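You operate a simulated robot arm through the tools that you are given. There is no shell and no other tool. Be economical: measure what you need, move in short steps, check, and stop when the job is done.

You run a simulated robot arm. Do the job below in one go: nothing can be reset, and whatever is moved stays where it is left.

Task
Strip the dark keypunch for service: drum, ribbon cover and both spools off the pegs, out on the board.
Fine: mains and program lever off first; leave the drum cover open. Set down upright: program drum.

It is judged by the outcome, as a careful person would: the job done as asked, and still so three seconds after it is handed in. It fails if anything else is knocked over, pushed out of place, dropped, spilled or broken. A push-on lid holds only when it is set on centred and level and pressed home; a screw cap is set on level and turned clockwise until tight.

Robot
A 7-joint arm with a two-finger parallel gripper on a trunk, on a base that drives. Base frame: it is fixed to the floor where the robot stands at the start and does not move with it; the origin is under the middle of the robot, x ahead of it, y to its left, z up. Units: mm, degrees, N and s.
With the tool pointing down near the work surface it reaches from about 100 to 900 mm from the robot's upright axis, wherever it stands. Its first joint turns from -166.0 to 166.0 degrees. Places, roughly: auto feed rocker [600, 1100, 800]; auto feed toggle [600, -400, 800]; blue dup key [600, 1200, 800]; blue feed key [400, 1200, 800]; blue reg key [400, 1100, 800]; blue rel key [400, 1100, 800]; blue skip key [600, 1200, 800]; card deck [1250, 1000, 1000]; chip box [500, 1250, 500]; dark grey keypunch [800, -600, 900]; dark keypunch board [600, -300, 700]; dark keypunch program lever [700, -500, 800]; green dup key [600, -300, 800]; green feed key [400, -400, 800]; green reg key [400, -400, 800]; green rel key [500, -400, 800]. Payload 3.91 kg.
The tool frame sits at the grasp point between the pads (the TCP): z along the fingers, y along the line on which they close. The tips reach 30 mm beyond it. Largest opening 110 mm; finger width 20, thickness 10; the body of the gripper, 48 by 112 mm, starts 55 mm behind the TCP.
Orientation is told as [roll, pitch, yaw] about the base's x, y, z axes, in that order, counted from this pose: with the fingers straight down and closing along the base's y, the tool's x points along the base's -x, its y along +y and its z along -z.

Tools
- The arm moves only by the tool nudge_tool. Its argument "rows" is a list of rows, each an object of numbers (a shift or turn left out is 0, a gripper value left out holds the last): "rx", "ry", "rz": the turn, a rotation vector about the tool's x, y, z in degrees; "x", "y", "z": the shift along the tool's x, y, z in mm; "fingers": the opening in per cent of the stroke, from 0 (shut) to 100 (fully open). In form: [{"rx": .., "ry": .., "rz": .., "x": .., "y": .., "z": .., "fingers": ..}, ...]. A call has 1 to 12 rows; each row shifts and turns the commanded pose from where the row before left it, along the tool's axes as they then stand. Each row takes 0.2 s and may step no farther than 50 mm and 8.6 degrees from the row before; otherwise, or with a gripper value out of range, the whole call is refused. A pose out of reach is approached as far as the arm can. The call stops where the force on the tool passes 40 N (or 10 N more than at its start, if that is more) or the arm is blocked; 0.2 s more then pass. Each finger travels about 72 mm/s and halts on what it meets, pressing with about 26 N; the grip force reading is that of the motor and also rises with nothing between the fingers. The clock runs only during rows and for 0.2 s after the last one: add rows that do not move to give the fingers time. The reply holds the time, the measured pose of the TCP, the force on the tool along the base axes, the opening and the grip force, in the units named above and with some noise, with the torque about the TCP (base axes, N m) and any sound that the robot's microphone picked up.
- Cameras (640 x 400 px; columns grow to the right, rows downward): "scene" is now at [250.1, -4.8, 1421.3]; the picture's right is [-0.07, -1.00, 0.00], its down [-0.73, 0.05, -0.68] and it looks along [0.68, -0.05, -0.73] (base axes); focal length 214 px, centre (320, 200). "wrist" rides on the gripper at [72, 17, -103] in the tool frame; the picture's right is [-0.23, 0.97, 0.00], its down [-0.76, -0.18, -0.62] and it looks along [-0.61, -0.14, 0.78] (tool axes); focal length 222 px, centre (320, 200). There is no depth. A picture from a camera that has moved, and an enlarged one, comes with that camera's place and axes in the base frame and with its lens.
- get_image(camera): a new picture of that camera. No time passes.
- move_column(by): slides the trunk up (or, below 0, down) by that many mm; the arm and the scene camera ride with it, the base frame stays. It gives what a move gives, with no picture.
- drive_base(legs): drives the robot by 1 to 6 legs, each [ahead, left, turn to the left] in mm, mm and degrees, along the robot's own axes; the way and the turn of a leg run together, so that a leg with both is an arc; at most 1500 mm and 180 degrees a leg. The arm and the cameras ride along, it lands a little off, and it stops where it bumps. It gives what a move gives.
- pan_tilt(pan, tilt): turns the head with the scene camera to pan (to the left, within 86 degrees either way) and tilt (down, from -29 to 69), counted from straight ahead of the robot. It gives what a move gives.
- zoom(camera, box): a new picture of the part [left, top, right, bottom] of that camera's present view, enlarged. No time passes.
- job_done(): hands the job in; it is judged then, once.

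Go step by step. Nothing tells you exact positions but the pictures and the camera data: compare them with the known pose of the tool, close in by small moves and look again before you grip or let go. The budget is 120 turns and 82 pictures, counting those below and the enlarged ones. Unless the task says otherwise, let go and move clear before handing in, and close with one line.

The tools are called by a JSON object that holds its "name" and its "arguments". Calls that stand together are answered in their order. nudge_tool: Moves the arm, as the interface text tells. Its arguments: {"type":"object","properties":{"rows":{"type":"array","items":{"type":"object","properties":{"rx":{"type":"number"},"ry":{"type":"number"},"rz":{"type":"number"},"x":{"type":"number"},"y":{"type":"number"},"z":{"type":"number"},"fingers":{"type":"number"}}}}},"required":["rows"]} The other tools are called the same way: move_column (by) slides the trunk up or down; drive_base (legs) drives the base; pan_tilt (pan, tilt) turns the head that bears the scene camera; get_image (camera) takes a picture; zoom (camera, box) takes an enlarged picture of a part of a camera's view; job_done () hands the job in.

At the start:

```text
t: 0.0
ee_pos: [495.3, -252.1, 1299.0]
tcp_rot: [-0.3, -0.1, 0.0]
ft_force: [0.9, 0.2, -0.7]
torque: [-0.04, 0.0, 0.03]
width: 110.2
grasp_force: 0.0
trunk travel left (down, up): [-625.0, 57.0]
robot x, y, heading: [0.7, -1.0, -0.1]
head pan, tilt: [-3.8, 46.8]
```

scene: 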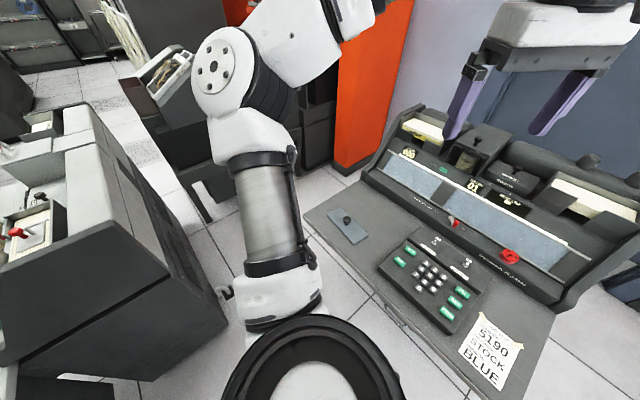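
wrist: 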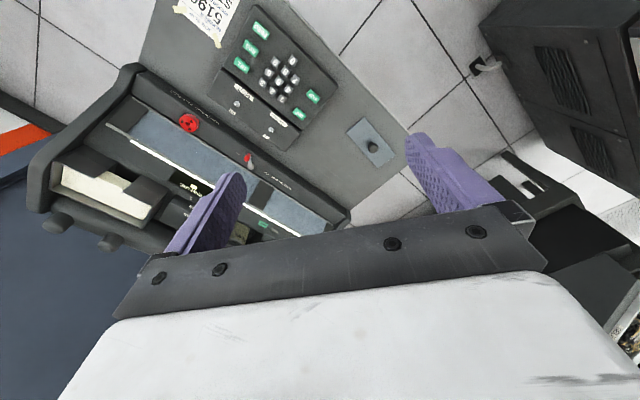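

The dark grey keypunch stands ahead and to the right, with green keys on its board. I'll look at it more closely before moving.

{"name": "zoom", "arguments": {"camera": "scene", "box": [360, 90, 640, 265]}}

{"name": "pan_tilt", "arguments": {"pan": -40, "tilt": 45}}

{"name": "get_image", "arguments": {"camera": "scene"}}

```text
2.29 times, centred on (500, 178) of scene
camera zoom: at [250.1, -4.8, 1421.3], right [-0.07, -1.0, 0.0], down [-0.73, 0.05, -0.68], along [0.68, -0.05, -0.73], focal length 490 px, centre (-91, 251)
```

zoom: 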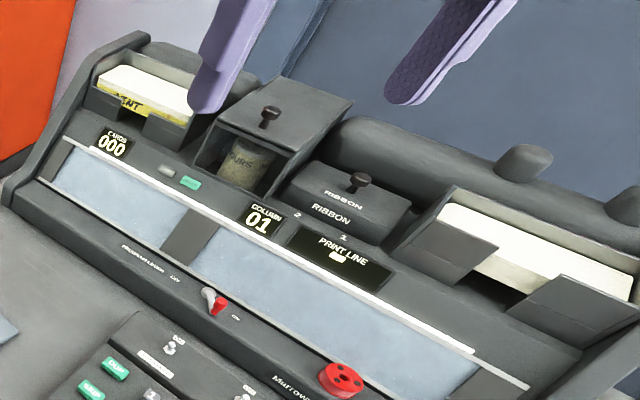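

```text
t: 1.0
ee_pos: [494.6, -252.2, 1298.5]
tcp_rot: [-0.3, -0.1, 0.1]
ft_force: [0.6, -0.2, -0.4]
torque: [0.01, -0.01, 0.02]
width: 109.9
grasp_force: 0.1
trunk travel left (down, up): [-625.0, 57.0]
robot x, y, heading: [1.6, 0.2, 0.0]
head pan, tilt: [-40.0, 45.0]
```

```text
78 pictures are left
camera scene: at [232.8, -51.7, 1423.9], right [-0.64, -0.77, 0.0], down [-0.54, 0.45, -0.71], along [0.54, -0.45, -0.71], focal length 214 px, centre (320, 200)
```

scene: 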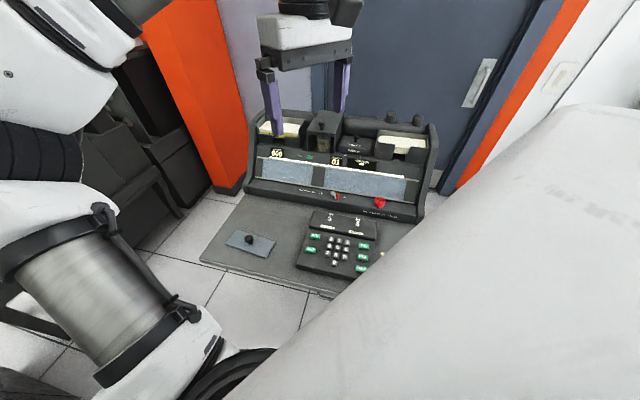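

The whole machine is visible: drum cover with a knob, ribbon cover with a knob, program lever, and a red rotary knob that is probably the mains. I'll zoom in for details.

{"name": "zoom", "arguments": {"camera": "scene", "box": [240, 90, 450, 221]}}

{"name": "zoom", "arguments": {"camera": "scene", "box": [200, 180, 400, 305]}}

{"name": "zoom", "arguments": {"camera": "wrist", "box": [20, 40, 380, 265]}}

```text
3.05 times, centred on (345, 156) of scene
camera zoom: at [232.8, -51.7, 1423.9], right [-0.64, -0.77, 0.0], down [-0.54, 0.45, -0.71], along [0.54, -0.45, -0.71], focal length 654 px, centre (244, 336)
```

zoom: 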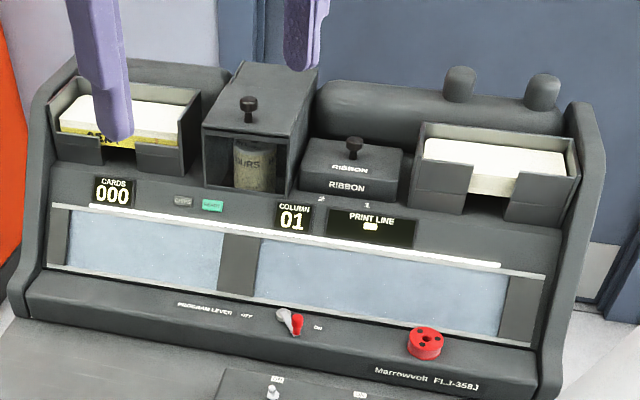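

```text
3.20 times, centred on (300, 242) of scene
camera zoom: at [232.8, -51.7, 1423.9], right [-0.64, -0.77, 0.0], down [-0.54, 0.45, -0.71], along [0.54, -0.45, -0.71], focal length 686 px, centre (384, 64)
```

zoom: 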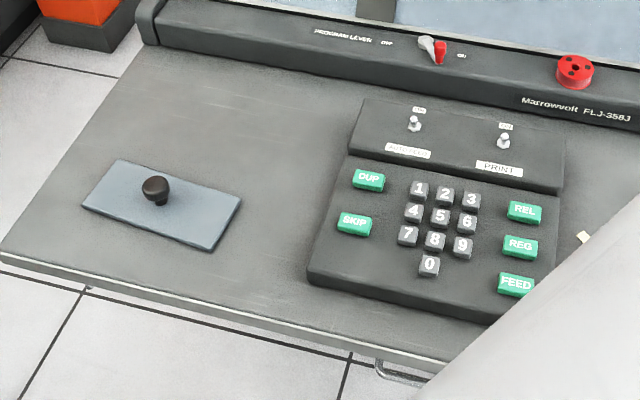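

```text
1.78 times, centred on (200, 152) of wrist
camera zoom: at [421.5, -234.5, 1403.2], right [0.23, 0.97, -0.01], down [0.76, -0.17, 0.62], along [0.61, -0.15, -0.78], focal length 395 px, centre (533, 284)
```

zoom: 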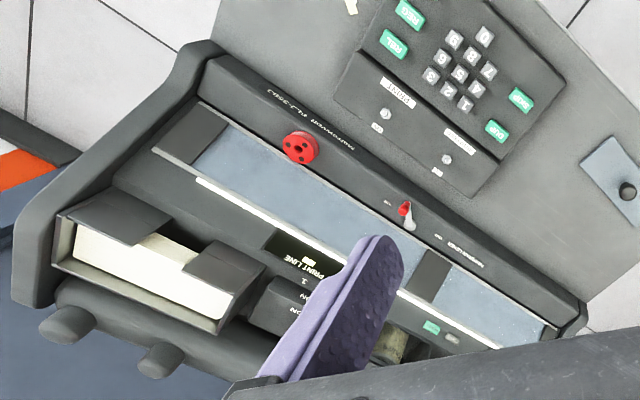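

The lever is around (709,-537,775) and the red knob around (556,-651,777). The machine's front normal is about (-0.6, 0.8). I'll turn to face it, move in front of it, and look again.

{"name": "drive_base", "arguments": {"legs": [[0, 0, -53], [0, 240, 0], [100, 0, 0]]}}

{"name": "pan_tilt", "arguments": {"pan": 0, "tilt": 45}}

{"name": "get_image", "arguments": {"camera": "scene"}}

{"name": "get_image", "arguments": {"camera": "wrist"}}

```text
t: 6.7
ee_pos: [344.4, -484.3, 1297.6]
tcp_rot: [-0.2, 0.0, -53.4]
ft_force: [-0.1, 0.3, -0.1]
torque: [0.01, 0.04, 0.01]
width: 110.1
grasp_force: 0.1
trunk travel left (down, up): [-625.0, 57.0]
robot x, y, heading: [250.4, 64.1, -53.4]
head pan, tilt: [-40.0, 45.0]
```

```text
t: 7.8
ee_pos: [343.7, -483.9, 1298.9]
tcp_rot: [-0.3, 0.0, -53.3]
ft_force: [-0.2, 0.0, -0.3]
torque: [0.0, -0.02, -0.04]
width: 109.9
grasp_force: 0.0
trunk travel left (down, up): [-625.0, 57.0]
robot x, y, heading: [255.0, 62.0, -53.1]
head pan, tilt: [0.0, 45.0]
```

```text
74 pictures are left
camera scene: at [401.8, -137.0, 1424.0], right [-0.8, -0.6, 0.0], down [-0.42, 0.57, -0.71], along [0.42, -0.57, -0.71], focal length 214 px, centre (320, 200)
```

scene: 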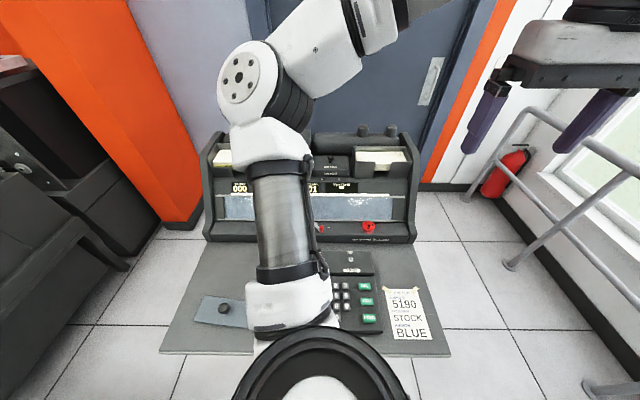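

```text
73 pictures are left
camera wrist: at [313.9, -414.4, 1403.2], right [0.92, 0.4, -0.01], down [0.31, -0.72, 0.62], along [0.25, -0.57, -0.78], focal length 222 px, centre (320, 200)
```

wrist: 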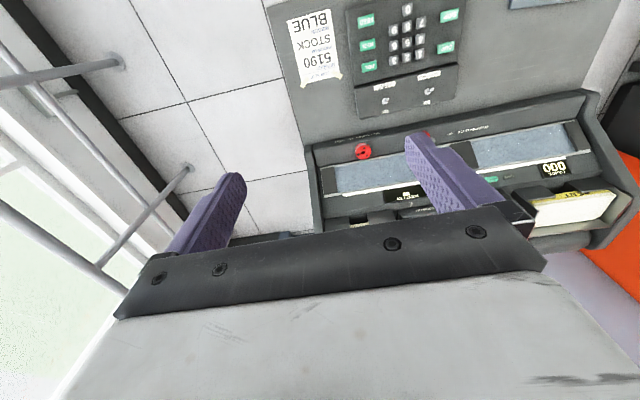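

The machine is straight ahead now. I'll look down to check the clearance between the robot's base and the board.

{"name": "pan_tilt", "arguments": {"pan": 0, "tilt": 69}}

{"name": "get_image", "arguments": {"camera": "scene"}}

{"name": "zoom", "arguments": {"camera": "wrist", "box": [260, 0, 640, 238]}}

```text
t: 8.6
ee_pos: [343.4, -483.9, 1298.0]
tcp_rot: [-0.3, -0.1, -53.3]
ft_force: [-0.1, 0.2, 0.5]
torque: [0.01, -0.01, -0.01]
width: 110.0
grasp_force: 0.0
trunk travel left (down, up): [-625.0, 57.0]
robot x, y, heading: [250.9, 63.7, -53.1]
head pan, tilt: [0.0, 68.8]
```

```text
72 pictures are left
camera scene: at [386.7, -116.7, 1395.1], right [-0.8, -0.6, 0.0], down [-0.56, 0.75, -0.36], along [0.22, -0.29, -0.93], focal length 214 px, centre (320, 200)
```

scene: 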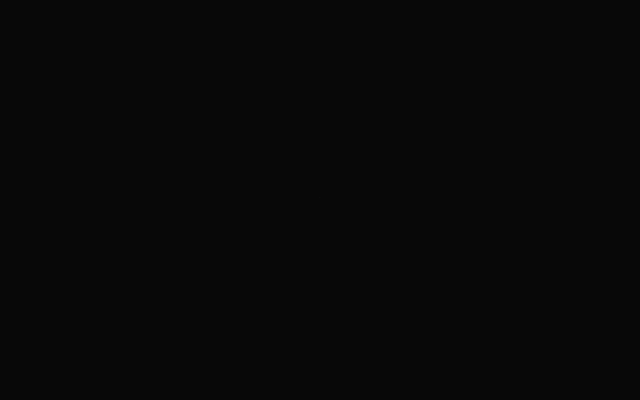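

```text
1.68 times, centred on (450, 119) of wrist
camera zoom: at [313.9, -414.4, 1403.2], right [0.92, 0.4, -0.01], down [0.32, -0.72, 0.62], along [0.25, -0.57, -0.78], focal length 373 px, centre (102, 336)
```

zoom: 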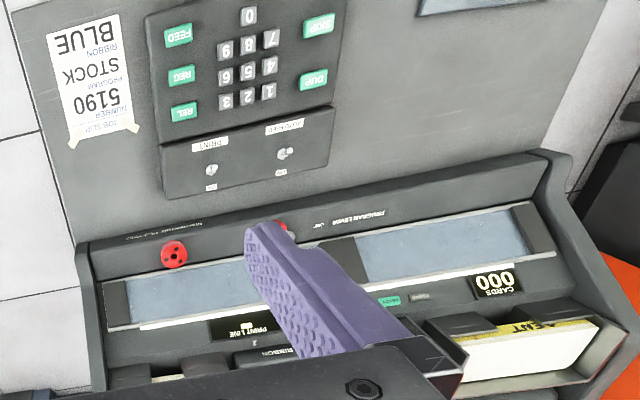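

{"name": "pan_tilt", "arguments": {"pan": 45, "tilt": 55}}

{"name": "get_image", "arguments": {"camera": "scene"}}

{"name": "pan_tilt", "arguments": {"pan": -60, "tilt": 55}}

{"name": "get_image", "arguments": {"camera": "scene"}}

```text
t: 9.8
ee_pos: [343.3, -483.6, 1298.8]
tcp_rot: [-0.2, -0.1, -53.2]
ft_force: [0.0, 0.3, -0.2]
torque: [0.0, 0.0, 0.0]
width: 110.1
grasp_force: 0.0
trunk travel left (down, up): [-625.0, 57.0]
robot x, y, heading: [254.5, 65.6, -53.4]
head pan, tilt: [45.0, 55.0]
```

```text
70 pictures are left
camera scene: at [424.6, -82.3, 1410.5], right [-0.15, -0.99, 0.0], down [-0.81, 0.12, -0.57], along [0.57, -0.08, -0.82], focal length 214 px, centre (320, 200)
```

scene: 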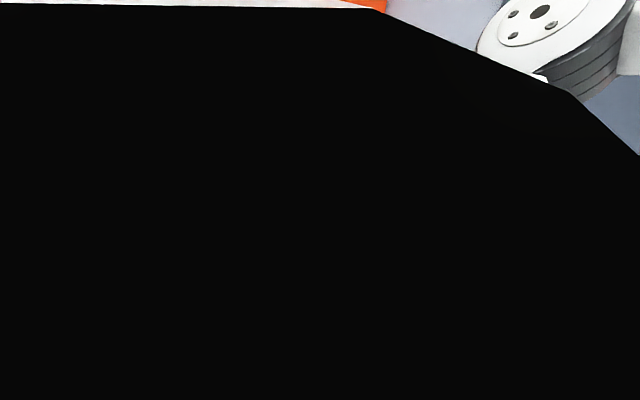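

```text
t: 11.6
ee_pos: [344.3, -483.0, 1298.4]
tcp_rot: [-0.4, 0.0, -53.3]
ft_force: [0.0, 0.7, -1.6]
torque: [-0.02, 0.02, -0.01]
width: 110.0
grasp_force: 0.1
trunk travel left (down, up): [-625.0, 57.0]
robot x, y, heading: [250.5, 66.1, -53.3]
head pan, tilt: [-60.0, 55.0]
```

```text
69 pictures are left
camera scene: at [324.8, -138.0, 1410.5], right [-0.92, 0.4, 0.0], down [0.32, 0.75, -0.57], along [-0.23, -0.53, -0.82], focal length 214 px, centre (320, 200)
```

scene: 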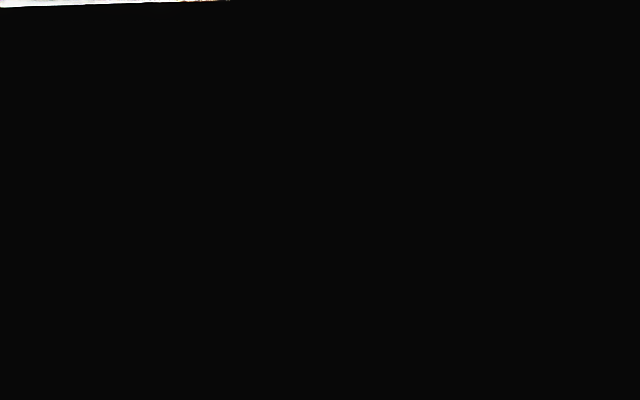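

Tilting past about 47° puts the camera inside the robot's body, so I'll stay at 45° or less. I'll lower the trunk to bring the shoulder and head nearer, then look again.

{"name": "move_column", "arguments": {"by": -230}}

{"name": "pan_tilt", "arguments": {"pan": 0, "tilt": 30}}

{"name": "get_image", "arguments": {"camera": "scene"}}

{"name": "get_image", "arguments": {"camera": "wrist"}}

```text
t: 14.0
ee_pos: [343.0, -483.8, 1069.4]
tcp_rot: [-0.4, -0.1, -53.3]
ft_force: [0.5, 0.7, 0.5]
torque: [0.04, -0.01, 0.02]
width: 110.3
grasp_force: 0.0
trunk travel left (down, up): [-395.0, 287.0]
robot x, y, heading: [252.0, 61.5, -53.3]
head pan, tilt: [-60.0, 55.0]
```

```text
t: 15.3
ee_pos: [343.9, -483.5, 1068.5]
tcp_rot: [-0.3, 0.0, -53.4]
ft_force: [0.1, 0.5, 0.0]
torque: [0.01, 0.0, 0.0]
width: 110.0
grasp_force: 0.1
trunk travel left (down, up): [-395.0, 287.0]
robot x, y, heading: [250.4, 63.5, -53.3]
head pan, tilt: [0.0, 30.0]
```

```text
68 pictures are left
camera scene: at [407.3, -144.4, 1216.5], right [-0.8, -0.6, 0.0], down [-0.3, 0.4, -0.87], along [0.52, -0.69, -0.5], focal length 214 px, centre (320, 200)
```

scene: 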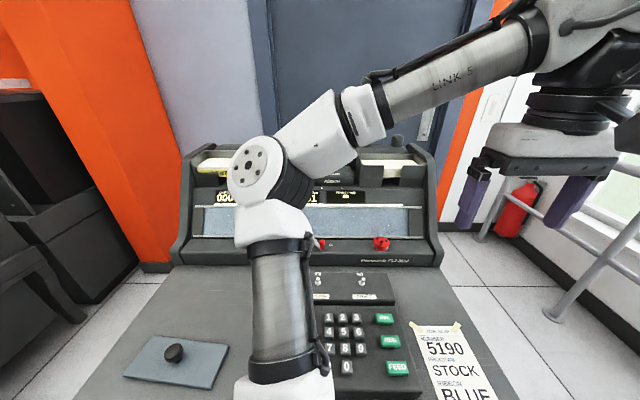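

```text
67 pictures are left
camera wrist: at [313.9, -414.4, 1173.2], right [0.92, 0.4, -0.01], down [0.31, -0.72, 0.62], along [0.25, -0.57, -0.78], focal length 222 px, centre (320, 200)
```

wrist: 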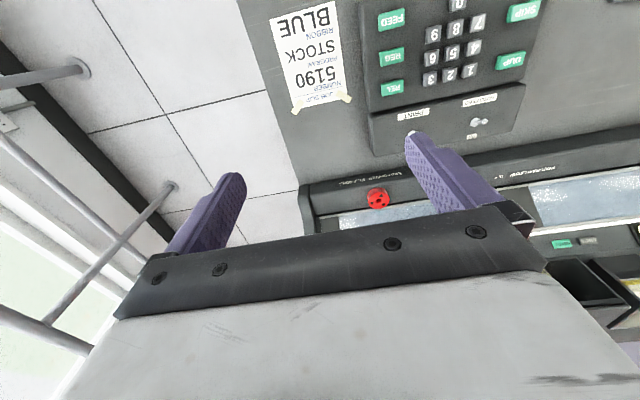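

The knob position checks out at about (556,-648,777). I'll move the gripper left in front of the drum area so the wrist camera can look at it.

{"name": "nudge_tool", "arguments": {"rows": [{"y": 50}, {"y": 50}, {"y": 50}, {"y": 50}, {"y": 50}, {"y": 50}, {"y": 30}]}}

{"name": "get_image", "arguments": {"camera": "wrist"}}

{"name": "get_image", "arguments": {"camera": "scene"}}

```text
t: 16.8
ee_pos: [551.3, -339.9, 1065.1]
tcp_rot: [-1.2, 0.4, -66.4]
ft_force: [0.6, -0.9, -0.3]
torque: [0.0, 0.03, 0.01]
width: 110.1
grasp_force: 0.1
trunk travel left (down, up): [-395.0, 287.0]
robot x, y, heading: [256.6, 65.7, -53.5]
head pan, tilt: [0.0, 30.0]
stopped in row 7: the arm was blocked; the commanded pose is now the measured one
```

```text
66 pictures are left
camera wrist: at [538.2, -265.4, 1169.5], right [0.98, 0.18, -0.02], down [0.16, -0.77, 0.62], along [0.1, -0.61, -0.78], focal length 222 px, centre (320, 200)
```

wrist: 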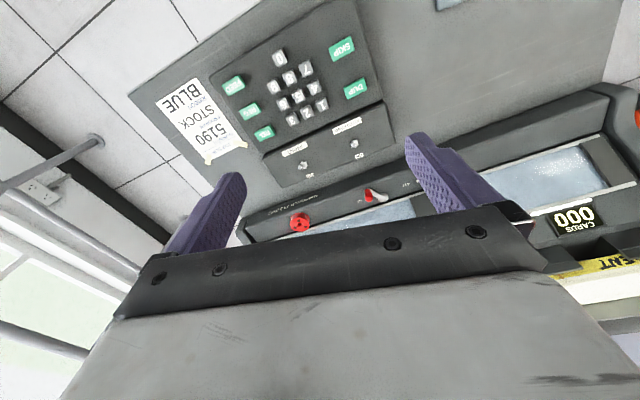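

```text
65 pictures are left
camera scene: at [407.3, -144.7, 1216.5], right [-0.8, -0.6, 0.0], down [-0.3, 0.4, -0.87], along [0.52, -0.69, -0.5], focal length 214 px, centre (320, 200)
```

scene: 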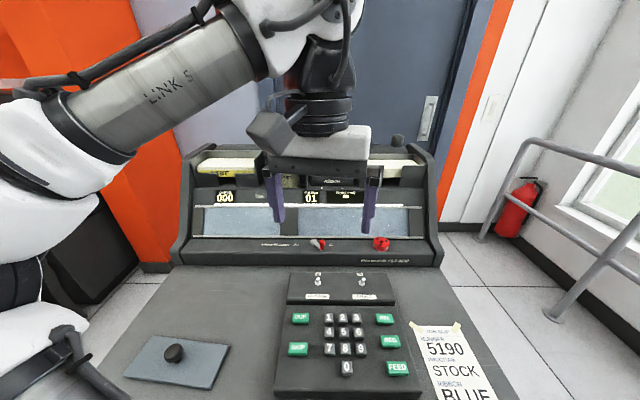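

The arm swung with its elbow to the left and the yaw drifted. I'll straighten the yaw and move forward to view the machine's top.

{"name": "nudge_tool", "arguments": {"rows": [{"rz": -6.5, "z": -20}, {"rz": -6.5, "z": -20}, {"x": -50}, {"x": -50}, {"x": -50}, {}]}}

{"name": "get_image", "arguments": {"camera": "wrist"}}

```text
t: 18.2
ee_pos: [640.1, -457.9, 1064.0]
tcp_rot: [-0.8, 0.3, -53.1]
ft_force: [1.1, 0.3, -0.4]
torque: [-0.01, 0.02, -0.02]
width: 109.7
grasp_force: 0.1
out of reach, approached as far as the arm can: row 1, 2, 3, 4, 5
trunk travel left (down, up): [-395.0, 287.0]
robot x, y, heading: [250.7, 64.5, -53.5]
head pan, tilt: [0.0, 30.0]
```

```text
64 pictures are left
camera wrist: at [610.1, -387.3, 1169.3], right [0.92, 0.4, -0.02], down [0.33, -0.71, 0.62], along [0.24, -0.57, -0.78], focal length 222 px, centre (320, 200)
```

wrist: 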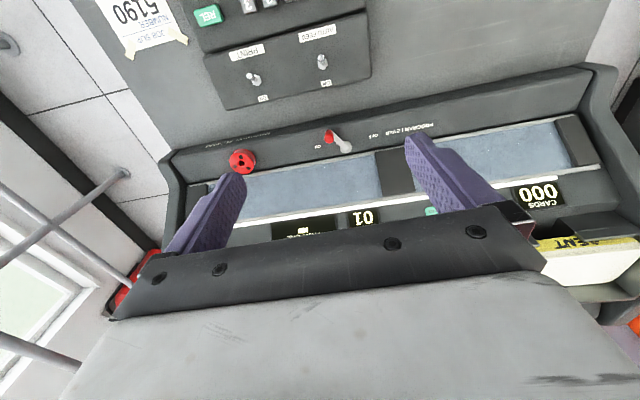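

{"name": "zoom", "arguments": {"camera": "scene", "box": [170, 130, 450, 305]}}

{"name": "zoom", "arguments": {"camera": "wrist", "box": [200, 100, 440, 250]}}

```text
2.29 times, centred on (310, 218) of scene
camera zoom: at [407.2, -144.6, 1216.5], right [-0.8, -0.6, 0.0], down [-0.3, 0.4, -0.87], along [0.52, -0.69, -0.5], focal length 490 px, centre (343, 160)
```

zoom: 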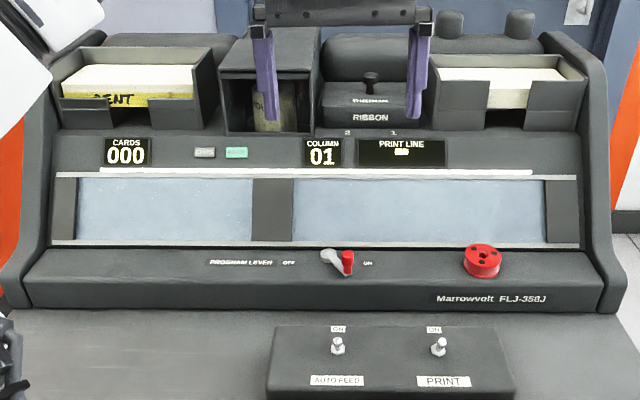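

```text
2.67 times, centred on (320, 175) of wrist
camera zoom: at [610.1, -387.3, 1169.3], right [0.92, 0.4, -0.02], down [0.33, -0.71, 0.62], along [0.24, -0.57, -0.78], focal length 592 px, centre (320, 267)
```

zoom: 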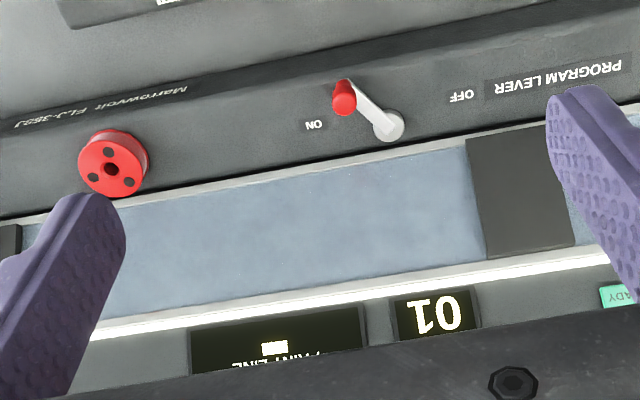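

The red disc is a loose ribbon spool, not a switch. The mains switch isn't on the front face, so I'll back off a little to see the board's front edge and the sides.

{"name": "drive_base", "arguments": {"legs": [[-250, 0, 0]]}}

{"name": "pan_tilt", "arguments": {"pan": 0, "tilt": 40}}

{"name": "get_image", "arguments": {"camera": "scene"}}

```text
t: 20.1
ee_pos: [492.9, -262.7, 1065.5]
tcp_rot: [-1.0, 0.4, -52.9]
ft_force: [0.6, 0.2, -1.3]
torque: [-0.01, 0.02, -0.01]
width: 110.3
grasp_force: 0.1
trunk travel left (down, up): [-395.0, 287.0]
robot x, y, heading: [101.6, 255.5, -53.0]
head pan, tilt: [0.0, 30.0]
stopped in leg 1: the robot was blocked; the commanded pose is now the measured one
```

```text
t: 20.8
ee_pos: [493.6, -263.3, 1065.0]
tcp_rot: [-1.1, 0.4, -52.9]
ft_force: [-0.9, 0.7, 0.5]
torque: [0.0, 0.0, 0.01]
width: 110.1
grasp_force: 0.1
trunk travel left (down, up): [-395.0, 287.0]
robot x, y, heading: [101.9, 258.9, -53.1]
head pan, tilt: [0.0, 40.0]
```

```text
61 pictures are left
camera scene: at [256.8, 51.7, 1201.3], right [-0.8, -0.6, 0.0], down [-0.39, 0.51, -0.77], along [0.46, -0.61, -0.64], focal length 214 px, centre (320, 200)
```

scene: 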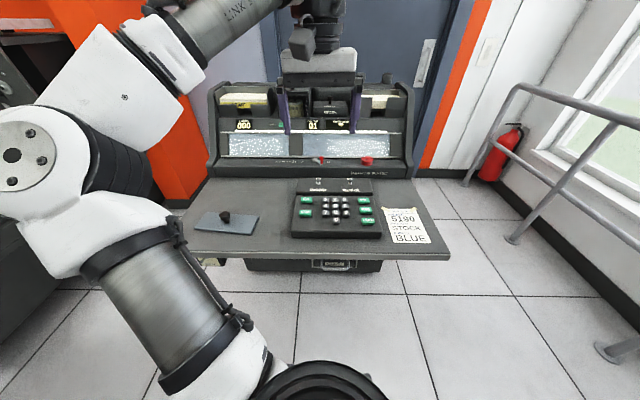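

I touched something while reversing, so I won't go further back. I'll zoom in on the underside of the board and check what is behind-left.

{"name": "zoom", "arguments": {"camera": "scene", "box": [180, 160, 460, 335]}}

{"name": "pan_tilt", "arguments": {"pan": 85, "tilt": 30}}

{"name": "get_image", "arguments": {"camera": "scene"}}

```text
2.29 times, centred on (320, 248) of scene
camera zoom: at [256.8, 51.7, 1201.3], right [-0.8, -0.6, 0.0], down [-0.39, 0.51, -0.77], along [0.46, -0.61, -0.64], focal length 490 px, centre (320, 91)
```

zoom: 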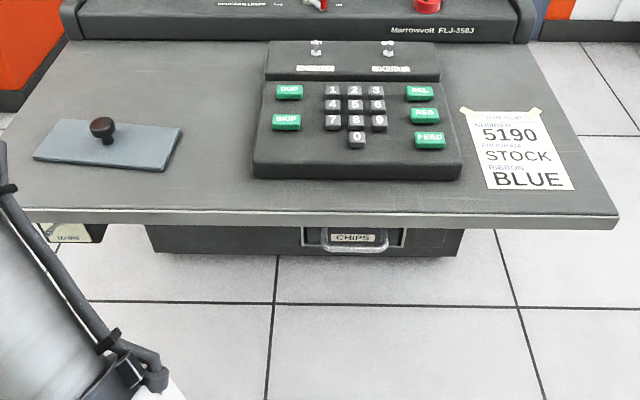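

```text
t: 22.4
ee_pos: [493.0, -263.6, 1065.8]
tcp_rot: [-1.0, 0.4, -52.9]
ft_force: [-0.3, -0.5, 0.4]
torque: [0.02, 0.01, 0.01]
width: 110.1
grasp_force: 0.1
trunk travel left (down, up): [-395.0, 287.0]
robot x, y, heading: [102.5, 254.7, -53.0]
head pan, tilt: [85.0, 30.0]
```

```text
59 pictures are left
camera scene: at [282.6, 167.4, 1216.5], right [0.53, -0.85, 0.0], down [-0.42, -0.26, -0.87], along [0.74, 0.46, -0.5], focal length 214 px, centre (320, 200)
```

scene: 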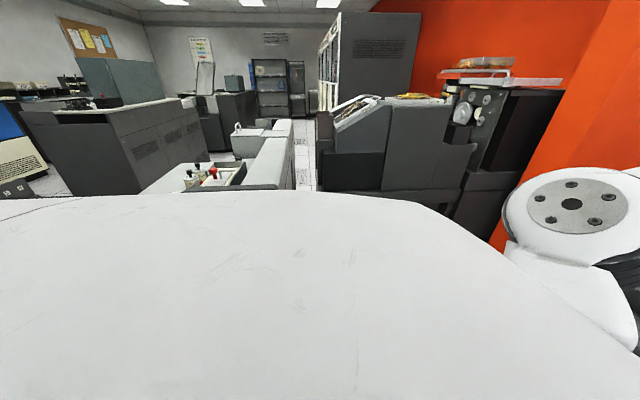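

A "MAINS" box hangs under the board's left front, around (731,-35,660). I'll pull forward a little, then bring the wrist camera over to look at it.

{"name": "drive_base", "arguments": {"legs": [[60, 0, 0]]}}

{"name": "nudge_tool", "arguments": {"rows": [{"x": 40, "y": 30}, {"x": 40, "y": 30}, {"x": 40, "y": 30}, {"x": 40, "y": 30}, {"x": 40, "y": 30}, {"x": 40, "y": 30}, {"y": 40}, {"y": 40}, {"y": 40}]}}

{"name": "get_image", "arguments": {"camera": "wrist"}}

```text
t: 23.4
ee_pos: [528.9, -311.3, 1064.5]
tcp_rot: [-1.1, 0.4, -52.9]
ft_force: [1.2, -0.6, 0.0]
torque: [0.02, 0.01, 0.01]
width: 110.0
grasp_force: 0.1
trunk travel left (down, up): [-395.0, 287.0]
robot x, y, heading: [140.7, 208.0, -53.0]
head pan, tilt: [85.0, 30.0]
```

```text
t: 24.2
ee_pos: [479.4, -214.7, 1061.3]
tcp_rot: [-1.4, 1.0, -66.9]
ft_force: [0.3, 1.0, -0.1]
torque: [0.0, 0.0, 0.01]
width: 110.1
grasp_force: 0.1
trunk travel left (down, up): [-395.0, 287.0]
robot x, y, heading: [141.4, 209.6, -53.4]
head pan, tilt: [85.0, 30.0]
stopped in row 4: the arm was blocked; the commanded pose is now the measured one
```

```text
58 pictures are left
camera wrist: at [469.5, -141.5, 1166.2], right [0.98, 0.17, -0.03], down [0.15, -0.77, 0.61], along [0.08, -0.61, -0.79], focal length 222 px, centre (320, 200)
```

wrist: 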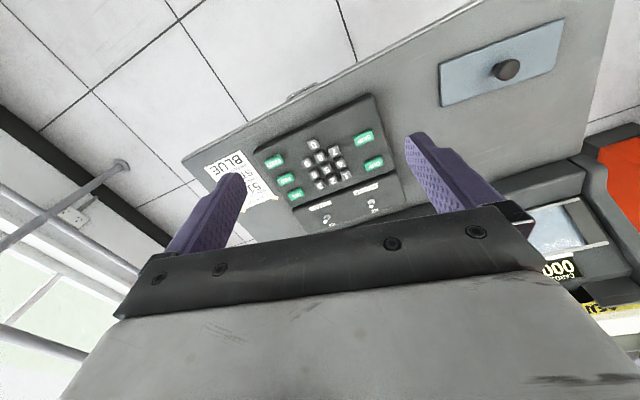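

The arm hits a joint limit in this configuration. I'll test which yaw direction is free.

{"name": "nudge_tool", "arguments": {"rows": [{"rz": 8}, {"rz": 8}, {"rz": 8}, {"rz": 8}, {}]}}

{"name": "pan_tilt", "arguments": {"pan": 20, "tilt": 15}}

{"name": "get_image", "arguments": {"camera": "scene"}}

```text
t: 25.4
ee_pos: [479.7, -214.5, 1061.2]
tcp_rot: [-1.6, 0.0, -99.1]
ft_force: [0.3, -0.2, 0.0]
torque: [0.01, -0.01, -0.04]
width: 110.0
grasp_force: 0.0
trunk travel left (down, up): [-395.0, 287.0]
robot x, y, heading: [139.5, 207.9, -53.2]
head pan, tilt: [85.0, 30.0]
```

```text
t: 26.8
ee_pos: [479.3, -215.0, 1062.3]
tcp_rot: [-1.6, 0.2, -99.0]
ft_force: [0.4, 1.3, 0.3]
torque: [-0.02, 0.02, 0.01]
width: 110.2
grasp_force: 0.1
trunk travel left (down, up): [-395.0, 287.0]
robot x, y, heading: [139.9, 204.3, -53.1]
head pan, tilt: [20.0, 15.0]
```

```text
57 pictures are left
camera scene: at [319.9, 20.7, 1240.7], right [-0.55, -0.84, 0.0], down [-0.22, 0.14, -0.97], along [0.81, -0.53, -0.26], focal length 214 px, centre (320, 200)
```

scene: 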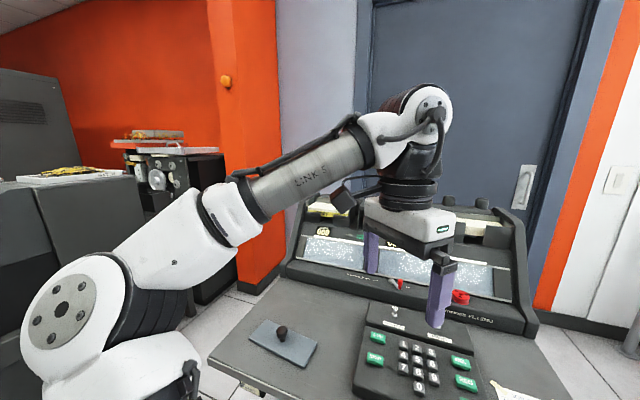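

The elbow is out to the left. I'll bring the hand back to the right like the start posture, then turn the base toward the mains box.

{"name": "nudge_tool", "arguments": {"rows": [{"x": -32, "y": -31}, {"x": -32, "y": -31}, {"x": -32, "y": -31}, {"x": -32, "y": -31}, {"x": -32, "y": -31}, {"x": -32, "y": -31}, {"rz": -8}, {"rz": -8}, {"rz": -8}, {"rz": -8}, {"rz": -8}, {"rz": -6}]}}

{"name": "get_image", "arguments": {"camera": "scene"}}

```text
t: 29.4
ee_pos: [266.5, -374.5, 1065.0]
tcp_rot: [-0.9, 1.2, -52.7]
ft_force: [-0.4, -0.7, 0.6]
torque: [0.03, 0.02, 0.0]
width: 109.9
grasp_force: 0.0
trunk travel left (down, up): [-395.0, 287.0]
robot x, y, heading: [140.8, 207.3, -52.9]
head pan, tilt: [20.0, 15.0]
```

```text
56 pictures are left
camera scene: at [319.9, 20.6, 1240.8], right [-0.55, -0.84, 0.0], down [-0.22, 0.14, -0.97], along [0.81, -0.53, -0.26], focal length 214 px, centre (320, 200)
```

scene: 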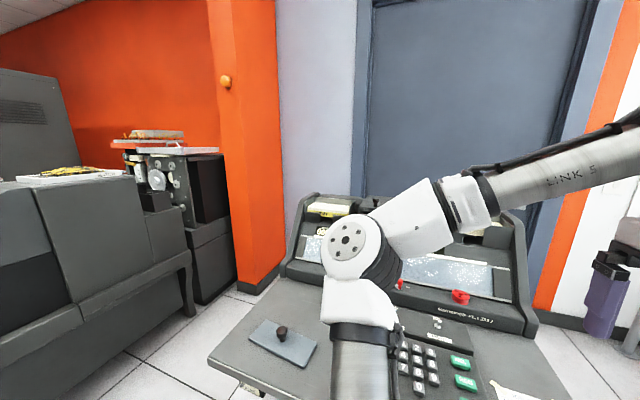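

Good posture. I'll drive forward and turn left so the mains box is ahead.

{"name": "drive_base", "arguments": {"legs": [[110, 0, 0], [0, 0, 40]]}}

{"name": "pan_tilt", "arguments": {"pan": 15, "tilt": 42}}

{"name": "get_image", "arguments": {"camera": "scene"}}

```text
t: 32.5
ee_pos: [674.8, -247.7, 1065.7]
tcp_rot: [-0.8, 1.3, -13.1]
ft_force: [0.3, 0.2, -1.0]
torque: [-0.02, 0.02, -0.01]
width: 110.0
grasp_force: 0.2
trunk travel left (down, up): [-395.0, 287.0]
robot x, y, heading: [203.0, 119.4, -13.5]
head pan, tilt: [20.0, 15.0]
```

```text
t: 33.4
ee_pos: [675.8, -246.8, 1066.2]
tcp_rot: [-0.9, 1.2, -13.0]
ft_force: [0.4, 0.1, 0.6]
torque: [0.01, 0.01, -0.02]
width: 109.9
grasp_force: 0.1
trunk travel left (down, up): [-395.0, 287.0]
robot x, y, heading: [205.5, 116.8, -13.2]
head pan, tilt: [15.0, 42.0]
```

```text
55 pictures are left
camera scene: at [454.8, 82.9, 1198.3], right [0.03, -1.0, 0.0], down [-0.67, -0.02, -0.74], along [0.74, 0.02, -0.67], focal length 214 px, centre (320, 200)
```

scene: 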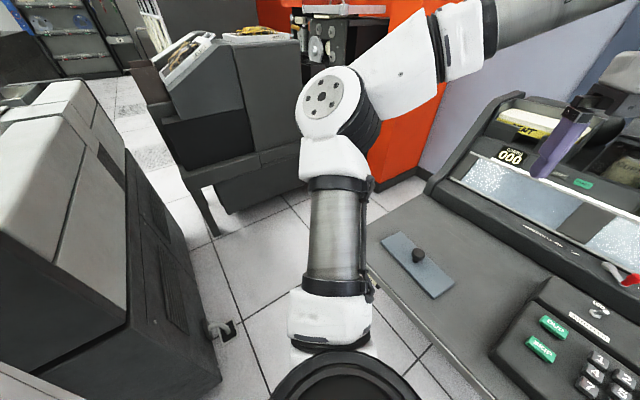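

{"name": "zoom", "arguments": {"camera": "scene", "box": [170, 290, 270, 352]}}

{"name": "nudge_tool", "arguments": {"rows": [{"x": 50}, {"x": 50, "y": 50}, {"x": 40, "y": 50}, {"x": 40, "y": 50}]}}

{"name": "get_image", "arguments": {"camera": "wrist"}}

```text
6.40 times, centred on (220, 321) of scene
camera zoom: at [454.8, 82.9, 1198.3], right [0.03, -1.0, 0.0], down [-0.67, -0.02, -0.74], along [0.74, 0.02, -0.67], focal length 1373 px, centre (960, -574)
```

zoom: 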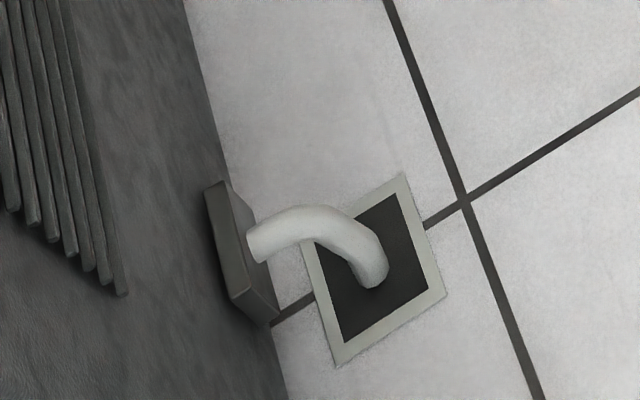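

```text
refused: row 2 steps farther than a row can; nothing moved
```

```text
53 pictures are left
camera wrist: at [610.6, -212.3, 1171.8], right [0.44, 0.9, -0.02], down [0.72, -0.34, 0.61], along [0.54, -0.28, -0.79], focal length 222 px, centre (320, 200)
```

wrist: 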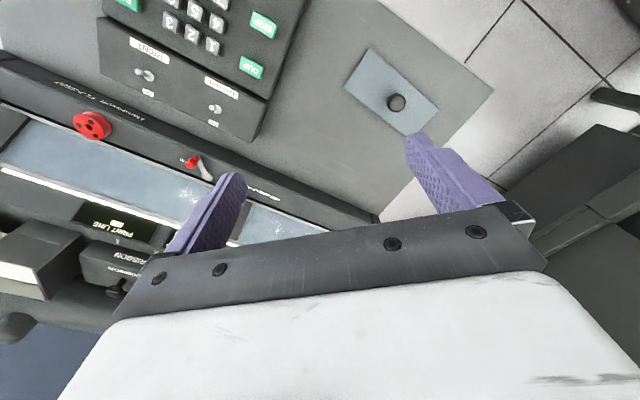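

That's only a cable conduit. I'll turn left a bit more and lower the trunk so the head camera can look under the board edge, to the right of the arm.

{"name": "drive_base", "arguments": {"legs": [[0, 0, 28]]}}

{"name": "move_column", "arguments": {"by": -200}}

{"name": "pan_tilt", "arguments": {"pan": -40, "tilt": 40}}

{"name": "get_image", "arguments": {"camera": "scene"}}

```text
t: 35.2
ee_pos: [791.8, 14.6, 1065.4]
tcp_rot: [-0.9, 1.2, 14.8]
ft_force: [0.1, 0.5, 0.2]
torque: [0.01, 0.02, 0.0]
width: 109.8
grasp_force: 0.0
trunk travel left (down, up): [-395.0, 287.0]
robot x, y, heading: [207.0, 117.8, 15.0]
head pan, tilt: [15.0, 42.0]
```

```text
t: 37.4
ee_pos: [792.3, 15.2, 866.4]
tcp_rot: [-1.0, 1.1, 14.8]
ft_force: [0.2, 0.4, 0.2]
torque: [0.0, 0.02, -0.01]
width: 110.1
grasp_force: 0.0
trunk travel left (down, up): [-195.0, 487.0]
robot x, y, heading: [205.1, 119.7, 14.4]
head pan, tilt: [15.0, 42.0]
```

```text
t: 38.6
ee_pos: [792.1, 15.9, 866.1]
tcp_rot: [-0.9, 1.2, 14.9]
ft_force: [0.2, 0.9, 0.4]
torque: [0.02, 0.0, 0.02]
width: 110.0
grasp_force: 0.0
trunk travel left (down, up): [-195.0, 487.0]
robot x, y, heading: [202.1, 116.6, 14.8]
head pan, tilt: [-40.0, 40.0]
```

```text
52 pictures are left
camera scene: at [447.1, 126.0, 1001.2], right [-0.43, -0.9, 0.0], down [-0.58, 0.28, -0.77], along [0.69, -0.33, -0.64], focal length 214 px, centre (320, 200)
```

scene: 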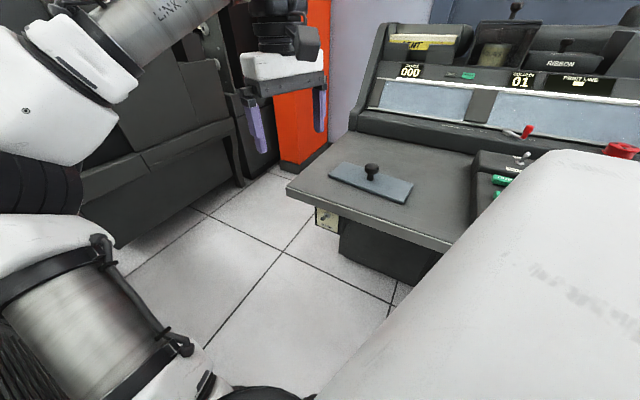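

{"name": "zoom", "arguments": {"camera": "scene", "box": [280, 175, 376, 235]}}

{"name": "zoom", "arguments": {"camera": "scene", "box": [370, 0, 640, 169]}}

```text
6.67 times, centred on (328, 205) of scene
camera zoom: at [447.1, 126.0, 1001.2], right [-0.43, -0.9, 0.0], down [-0.58, 0.28, -0.77], along [0.69, -0.33, -0.64], focal length 1430 px, centre (267, 167)
```

zoom: 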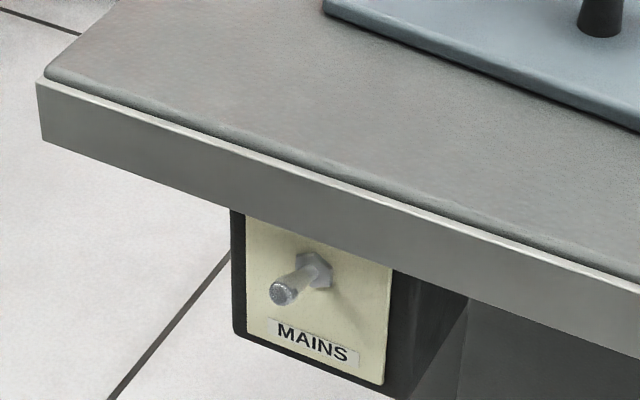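

```text
2.37 times, centred on (505, 84) of scene
camera zoom: at [447.1, 126.0, 1001.2], right [-0.43, -0.9, 0.0], down [-0.58, 0.28, -0.77], along [0.69, -0.33, -0.64], focal length 508 px, centre (-118, 473)
```

zoom: 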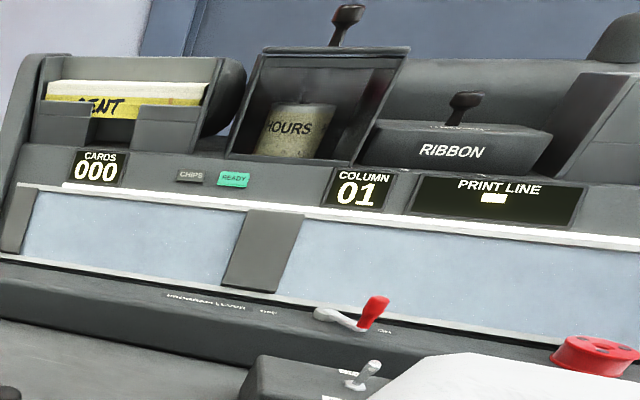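

The mains switch is a toggle on the front plate, tilted up (on), with its tip around (742,-21,671). I'll close the fingers and turn the tool to face the machine before pressing it down.

{"name": "nudge_tool", "arguments": {"rows": [{"rz": 8.5, "fingers": 0}, {"rz": 8.5}, {"rz": 8.5}, {"rz": 8.5}, {"rz": 8.5}, {"rz": 8.5}, {"rz": 8.5}, {"rz": 8.5}, {}, {}]}}

```text
t: 40.8
ee_pos: [791.7, 15.5, 865.3]
tcp_rot: [-1.6, -0.4, -53.1]
ft_force: [-0.2, -0.1, 0.8]
torque: [0.0, -0.02, -0.01]
width: 0.0
grasp_force: 26.2
trunk travel left (down, up): [-195.0, 487.0]
robot x, y, heading: [205.8, 117.2, 14.5]
head pan, tilt: [-40.0, 40.0]
```

{"name": "nudge_tool", "arguments": {"rows": [{"x": 20, "y": -31}, {"x": 17, "y": -30}, {"z": 30, "ry": -8}, {"ry": -8}, {"ry": -8}, {"ry": -8}, {"ry": -8}, {}]}}

{"name": "get_image", "arguments": {"camera": "scene"}}

```text
t: 42.6
ee_pos: [721.0, 8.3, 837.5]
tcp_rot: [-2.1, -40.5, -51.9]
ft_force: [0.4, -1.1, -0.4]
torque: [0.0, 0.0, -0.02]
width: 0.3
grasp_force: 26.1
trunk travel left (down, up): [-195.0, 487.0]
robot x, y, heading: [205.0, 117.7, 14.3]
head pan, tilt: [-40.0, 40.0]
```

```text
49 pictures are left
camera scene: at [447.1, 126.0, 1001.2], right [-0.43, -0.9, 0.0], down [-0.58, 0.28, -0.77], along [0.69, -0.33, -0.64], focal length 214 px, centre (320, 200)
```

scene: 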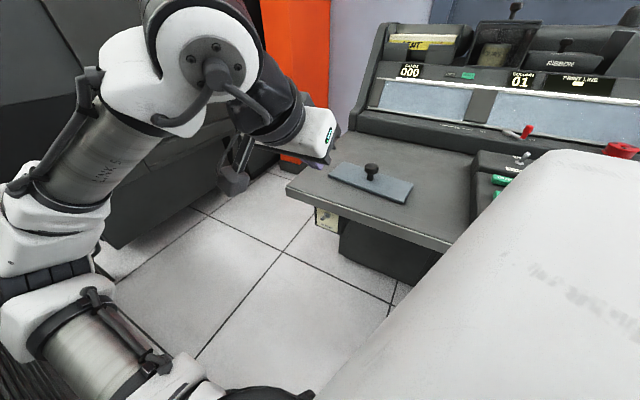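

{"name": "nudge_tool", "arguments": {"rows": [{"x": 23, "z": 27.3}, {"x": 23, "z": 27.3}, {"x": 23, "z": 27.3}, {}]}}

{"name": "zoom", "arguments": {"camera": "scene", "box": [270, 150, 398, 230]}}

```text
t: 43.6
ee_pos: [718.3, 7.1, 729.9]
tcp_rot: [-1.9, -40.3, -51.9]
ft_force: [-0.8, 0.9, -0.4]
torque: [0.0, -0.03, 0.02]
width: 0.0
grasp_force: 26.1
trunk travel left (down, up): [-195.0, 487.0]
robot x, y, heading: [206.7, 118.7, 14.6]
head pan, tilt: [-40.0, 40.0]
```

```text
5.00 times, centred on (334, 190) of scene
camera zoom: at [447.1, 126.0, 1001.2], right [-0.43, -0.9, 0.0], down [-0.58, 0.28, -0.77], along [0.69, -0.33, -0.64], focal length 1072 px, centre (250, 250)
```

zoom: 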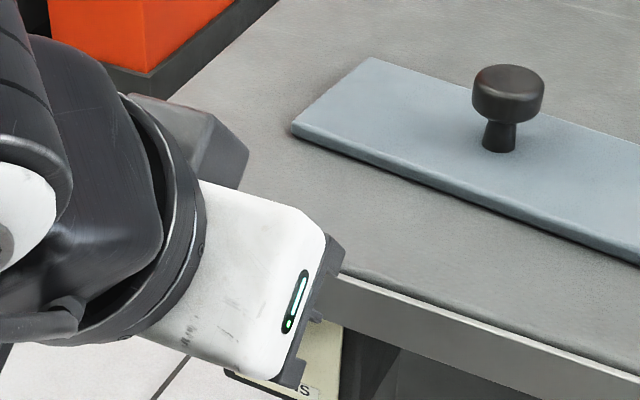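

The hand is in front of the plate. I'll ease forward and down in small steps and watch the force.

{"name": "nudge_tool", "arguments": {"rows": [{"x": -7.7, "z": 6.4}, {"x": 6.4, "z": 7.7}, {"x": 5, "z": 6}, {"x": -5, "z": 4.2}, {}]}}

{"name": "nudge_tool", "arguments": {"rows": [{"x": 3.2, "z": 3.8}, {"x": 3.2, "z": 3.8}, {"x": 3.2, "z": 3.8}, {}]}}

```text
t: 44.8
ee_pos: [729.3, -7.6, 712.8]
tcp_rot: [-2.0, -40.5, -51.9]
ft_force: [-0.5, -0.6, 0.8]
torque: [-0.02, -0.02, 0.04]
width: 0.2
grasp_force: 26.1
trunk travel left (down, up): [-195.0, 487.0]
robot x, y, heading: [206.3, 119.4, 14.7]
head pan, tilt: [-40.0, 40.0]
```

```text
t: 45.8
ee_pos: [727.6, -8.0, 697.8]
tcp_rot: [-1.9, -40.4, -51.9]
ft_force: [-0.2, 1.1, -0.1]
torque: [-0.02, 0.0, 0.04]
width: 0.1
grasp_force: 26.1
trunk travel left (down, up): [-195.0, 487.0]
robot x, y, heading: [208.6, 119.0, 14.6]
head pan, tilt: [-40.0, 40.0]
```

{"name": "nudge_tool", "arguments": {"rows": [{"x": 3.2, "z": 3.8}, {"x": 3.2, "z": 3.8}, {"x": 3.2, "z": 3.8}, {"x": 3.2, "z": 3.8}, {}]}}

{"name": "zoom", "arguments": {"camera": "scene", "box": [280, 0, 600, 230]}}

```text
t: 47.0
ee_pos: [726.8, -8.6, 677.2]
tcp_rot: [-1.9, -40.4, -51.9]
ft_force: [0.2, 0.9, 0.2]
torque: [0.0, -0.04, 0.02]
width: 0.2
grasp_force: 25.9
trunk travel left (down, up): [-195.0, 487.0]
robot x, y, heading: [204.6, 117.3, 14.6]
head pan, tilt: [-40.0, 40.0]
```

```text
1.74 times, centred on (440, 115) of scene
camera zoom: at [447.1, 126.0, 1001.2], right [-0.43, -0.9, 0.0], down [-0.58, 0.28, -0.77], along [0.69, -0.33, -0.64], focal length 373 px, centre (111, 348)
```

zoom: 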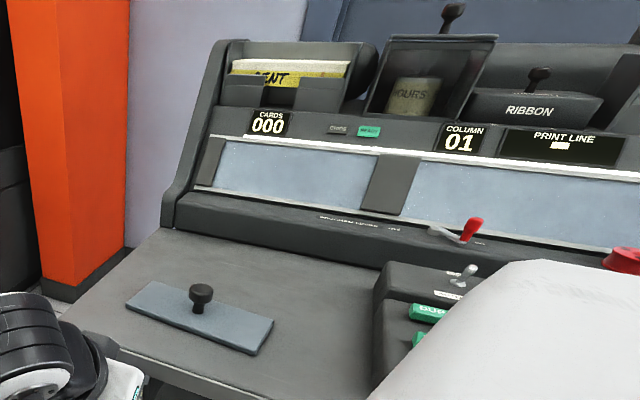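

No contact yet and the displays are still lit. I'll check with the wrist camera.

{"name": "get_image", "arguments": {"camera": "wrist"}}

```text
46 pictures are left
camera wrist: at [667.8, 100.6, 710.5], right [0.89, 0.45, 0.12], down [-0.02, -0.23, 0.97], along [0.46, -0.86, -0.2], focal length 222 px, centre (320, 200)
```

wrist: 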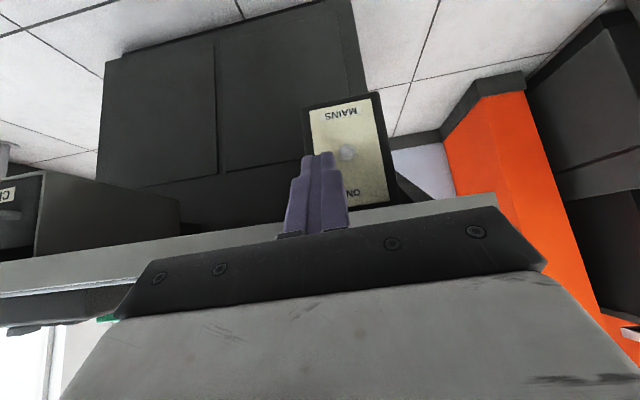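

{"name": "zoom", "arguments": {"camera": "wrist", "box": [270, 80, 430, 220]}}

```text
2.86 times, centred on (350, 150) of wrist
camera zoom: at [667.8, 100.6, 710.5], right [0.89, 0.45, 0.12], down [-0.02, -0.23, 0.97], along [0.46, -0.86, -0.2], focal length 635 px, centre (234, 343)
```

zoom: 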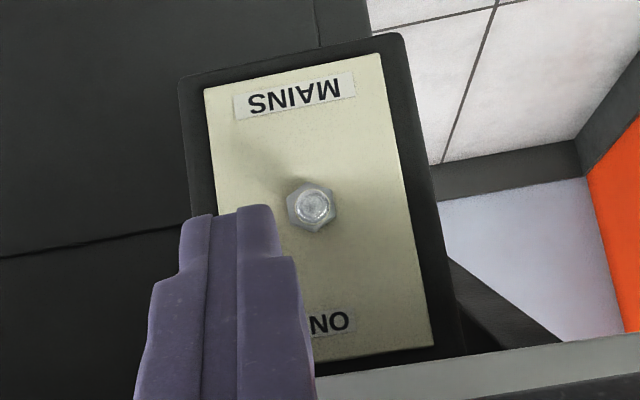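

The switch sits deeper than I thought: tip near a=390 (45 mm behind the board edge), z≈640, and about 19 mm to the left of the fingers. I'll back off, shift left and tilt further.

{"name": "nudge_tool", "arguments": {"rows": [{"x": 19.2, "z": -16}, {"y": 19}, {"ry": -8}, {"ry": -8}, {"ry": -4}, {}]}}

{"name": "zoom", "arguments": {"camera": "wrist", "box": [240, 80, 400, 220]}}

```text
t: 48.0
ee_pos: [764.0, 15.5, 698.8]
tcp_rot: [-2.1, -54.3, -52.2]
ft_force: [-0.1, -0.4, -2.1]
torque: [0.04, 0.02, 0.04]
width: 0.0
grasp_force: 26.3
out of reach, approached as far as the arm can: row 1, 3, 4, 5
trunk travel left (down, up): [-195.0, 487.0]
robot x, y, heading: [205.4, 119.6, 14.6]
head pan, tilt: [-40.0, 40.0]
stopped in row 5: the force on the tool passed its limit at 66 N (the readings are from after the stop); the commanded pose is now the measured one
```

```text
2.86 times, centred on (320, 150) of wrist
camera zoom: at [702.4, 128.9, 702.0], right [0.87, 0.47, 0.16], down [-0.16, -0.04, 0.99], along [0.47, -0.88, 0.04], focal length 635 px, centre (320, 343)
```

zoom: 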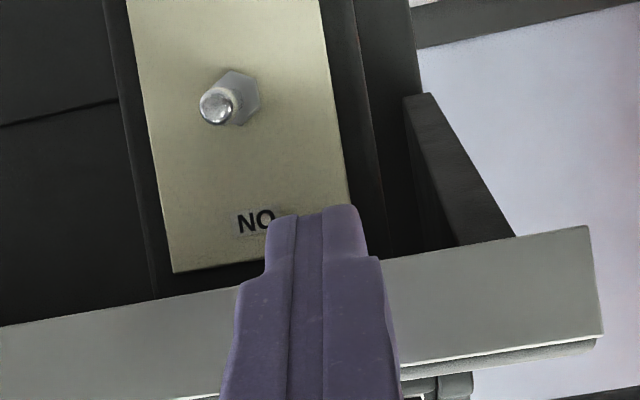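

The tool couldn't retreat because the wrist is too close to the shoulder, and it brushed the board edge. I'll back the base off 200 mm to give the arm room.

{"name": "drive_base", "arguments": {"legs": [[-200, 0, 0]]}}

{"name": "get_image", "arguments": {"camera": "scene"}}

```text
t: 49.6
ee_pos: [571.1, -34.1, 700.9]
tcp_rot: [-2.2, -54.4, -52.0]
ft_force: [0.0, -0.6, 0.8]
torque: [0.01, 0.0, 0.03]
width: 0.1
grasp_force: 26.6
trunk travel left (down, up): [-195.0, 487.0]
robot x, y, heading: [11.8, 66.9, 14.5]
head pan, tilt: [-40.0, 40.0]
```

```text
43 pictures are left
camera scene: at [254.1, 75.9, 1001.2], right [-0.43, -0.9, 0.0], down [-0.58, 0.28, -0.77], along [0.69, -0.33, -0.64], focal length 214 px, centre (320, 200)
```

scene: 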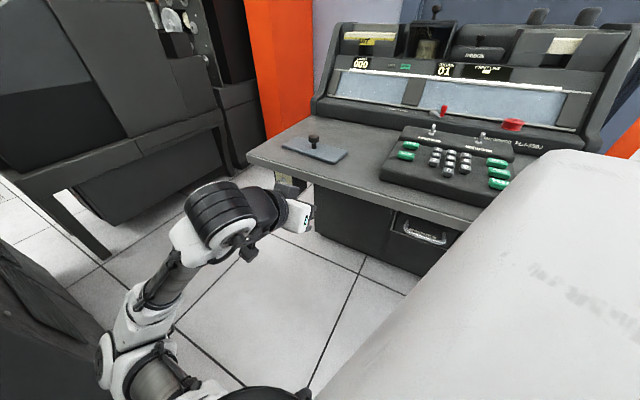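

There is room now. I'll shift the hand left in front of the switch at the right height.

{"name": "nudge_tool", "arguments": {"rows": [{"y": 40}, {"y": 40}, {"y": 40}, {"y": 39}, {"x": 18.7, "z": 13.4}, {"x": -17.5, "z": 24.3}, {}]}}

{"name": "get_image", "arguments": {"camera": "wrist"}}

```text
t: 51.2
ee_pos: [717.9, 35.4, 673.1]
tcp_rot: [-2.4, -54.4, -52.1]
ft_force: [0.1, -0.6, -0.8]
torque: [0.0, -0.01, 0.0]
width: 0.0
grasp_force: 26.4
trunk travel left (down, up): [-195.0, 487.0]
robot x, y, heading: [9.2, 69.1, 14.6]
head pan, tilt: [-40.0, 40.0]
```

```text
42 pictures are left
camera wrist: at [655.9, 147.4, 675.8], right [0.87, 0.47, 0.16], down [-0.16, -0.04, 0.99], along [0.47, -0.88, 0.04], focal length 222 px, centre (320, 200)
```

wrist: 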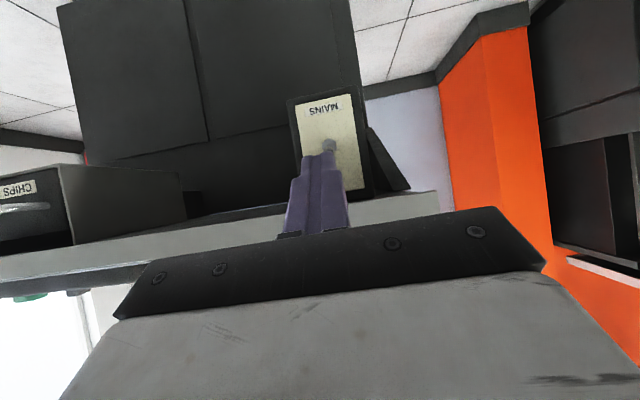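

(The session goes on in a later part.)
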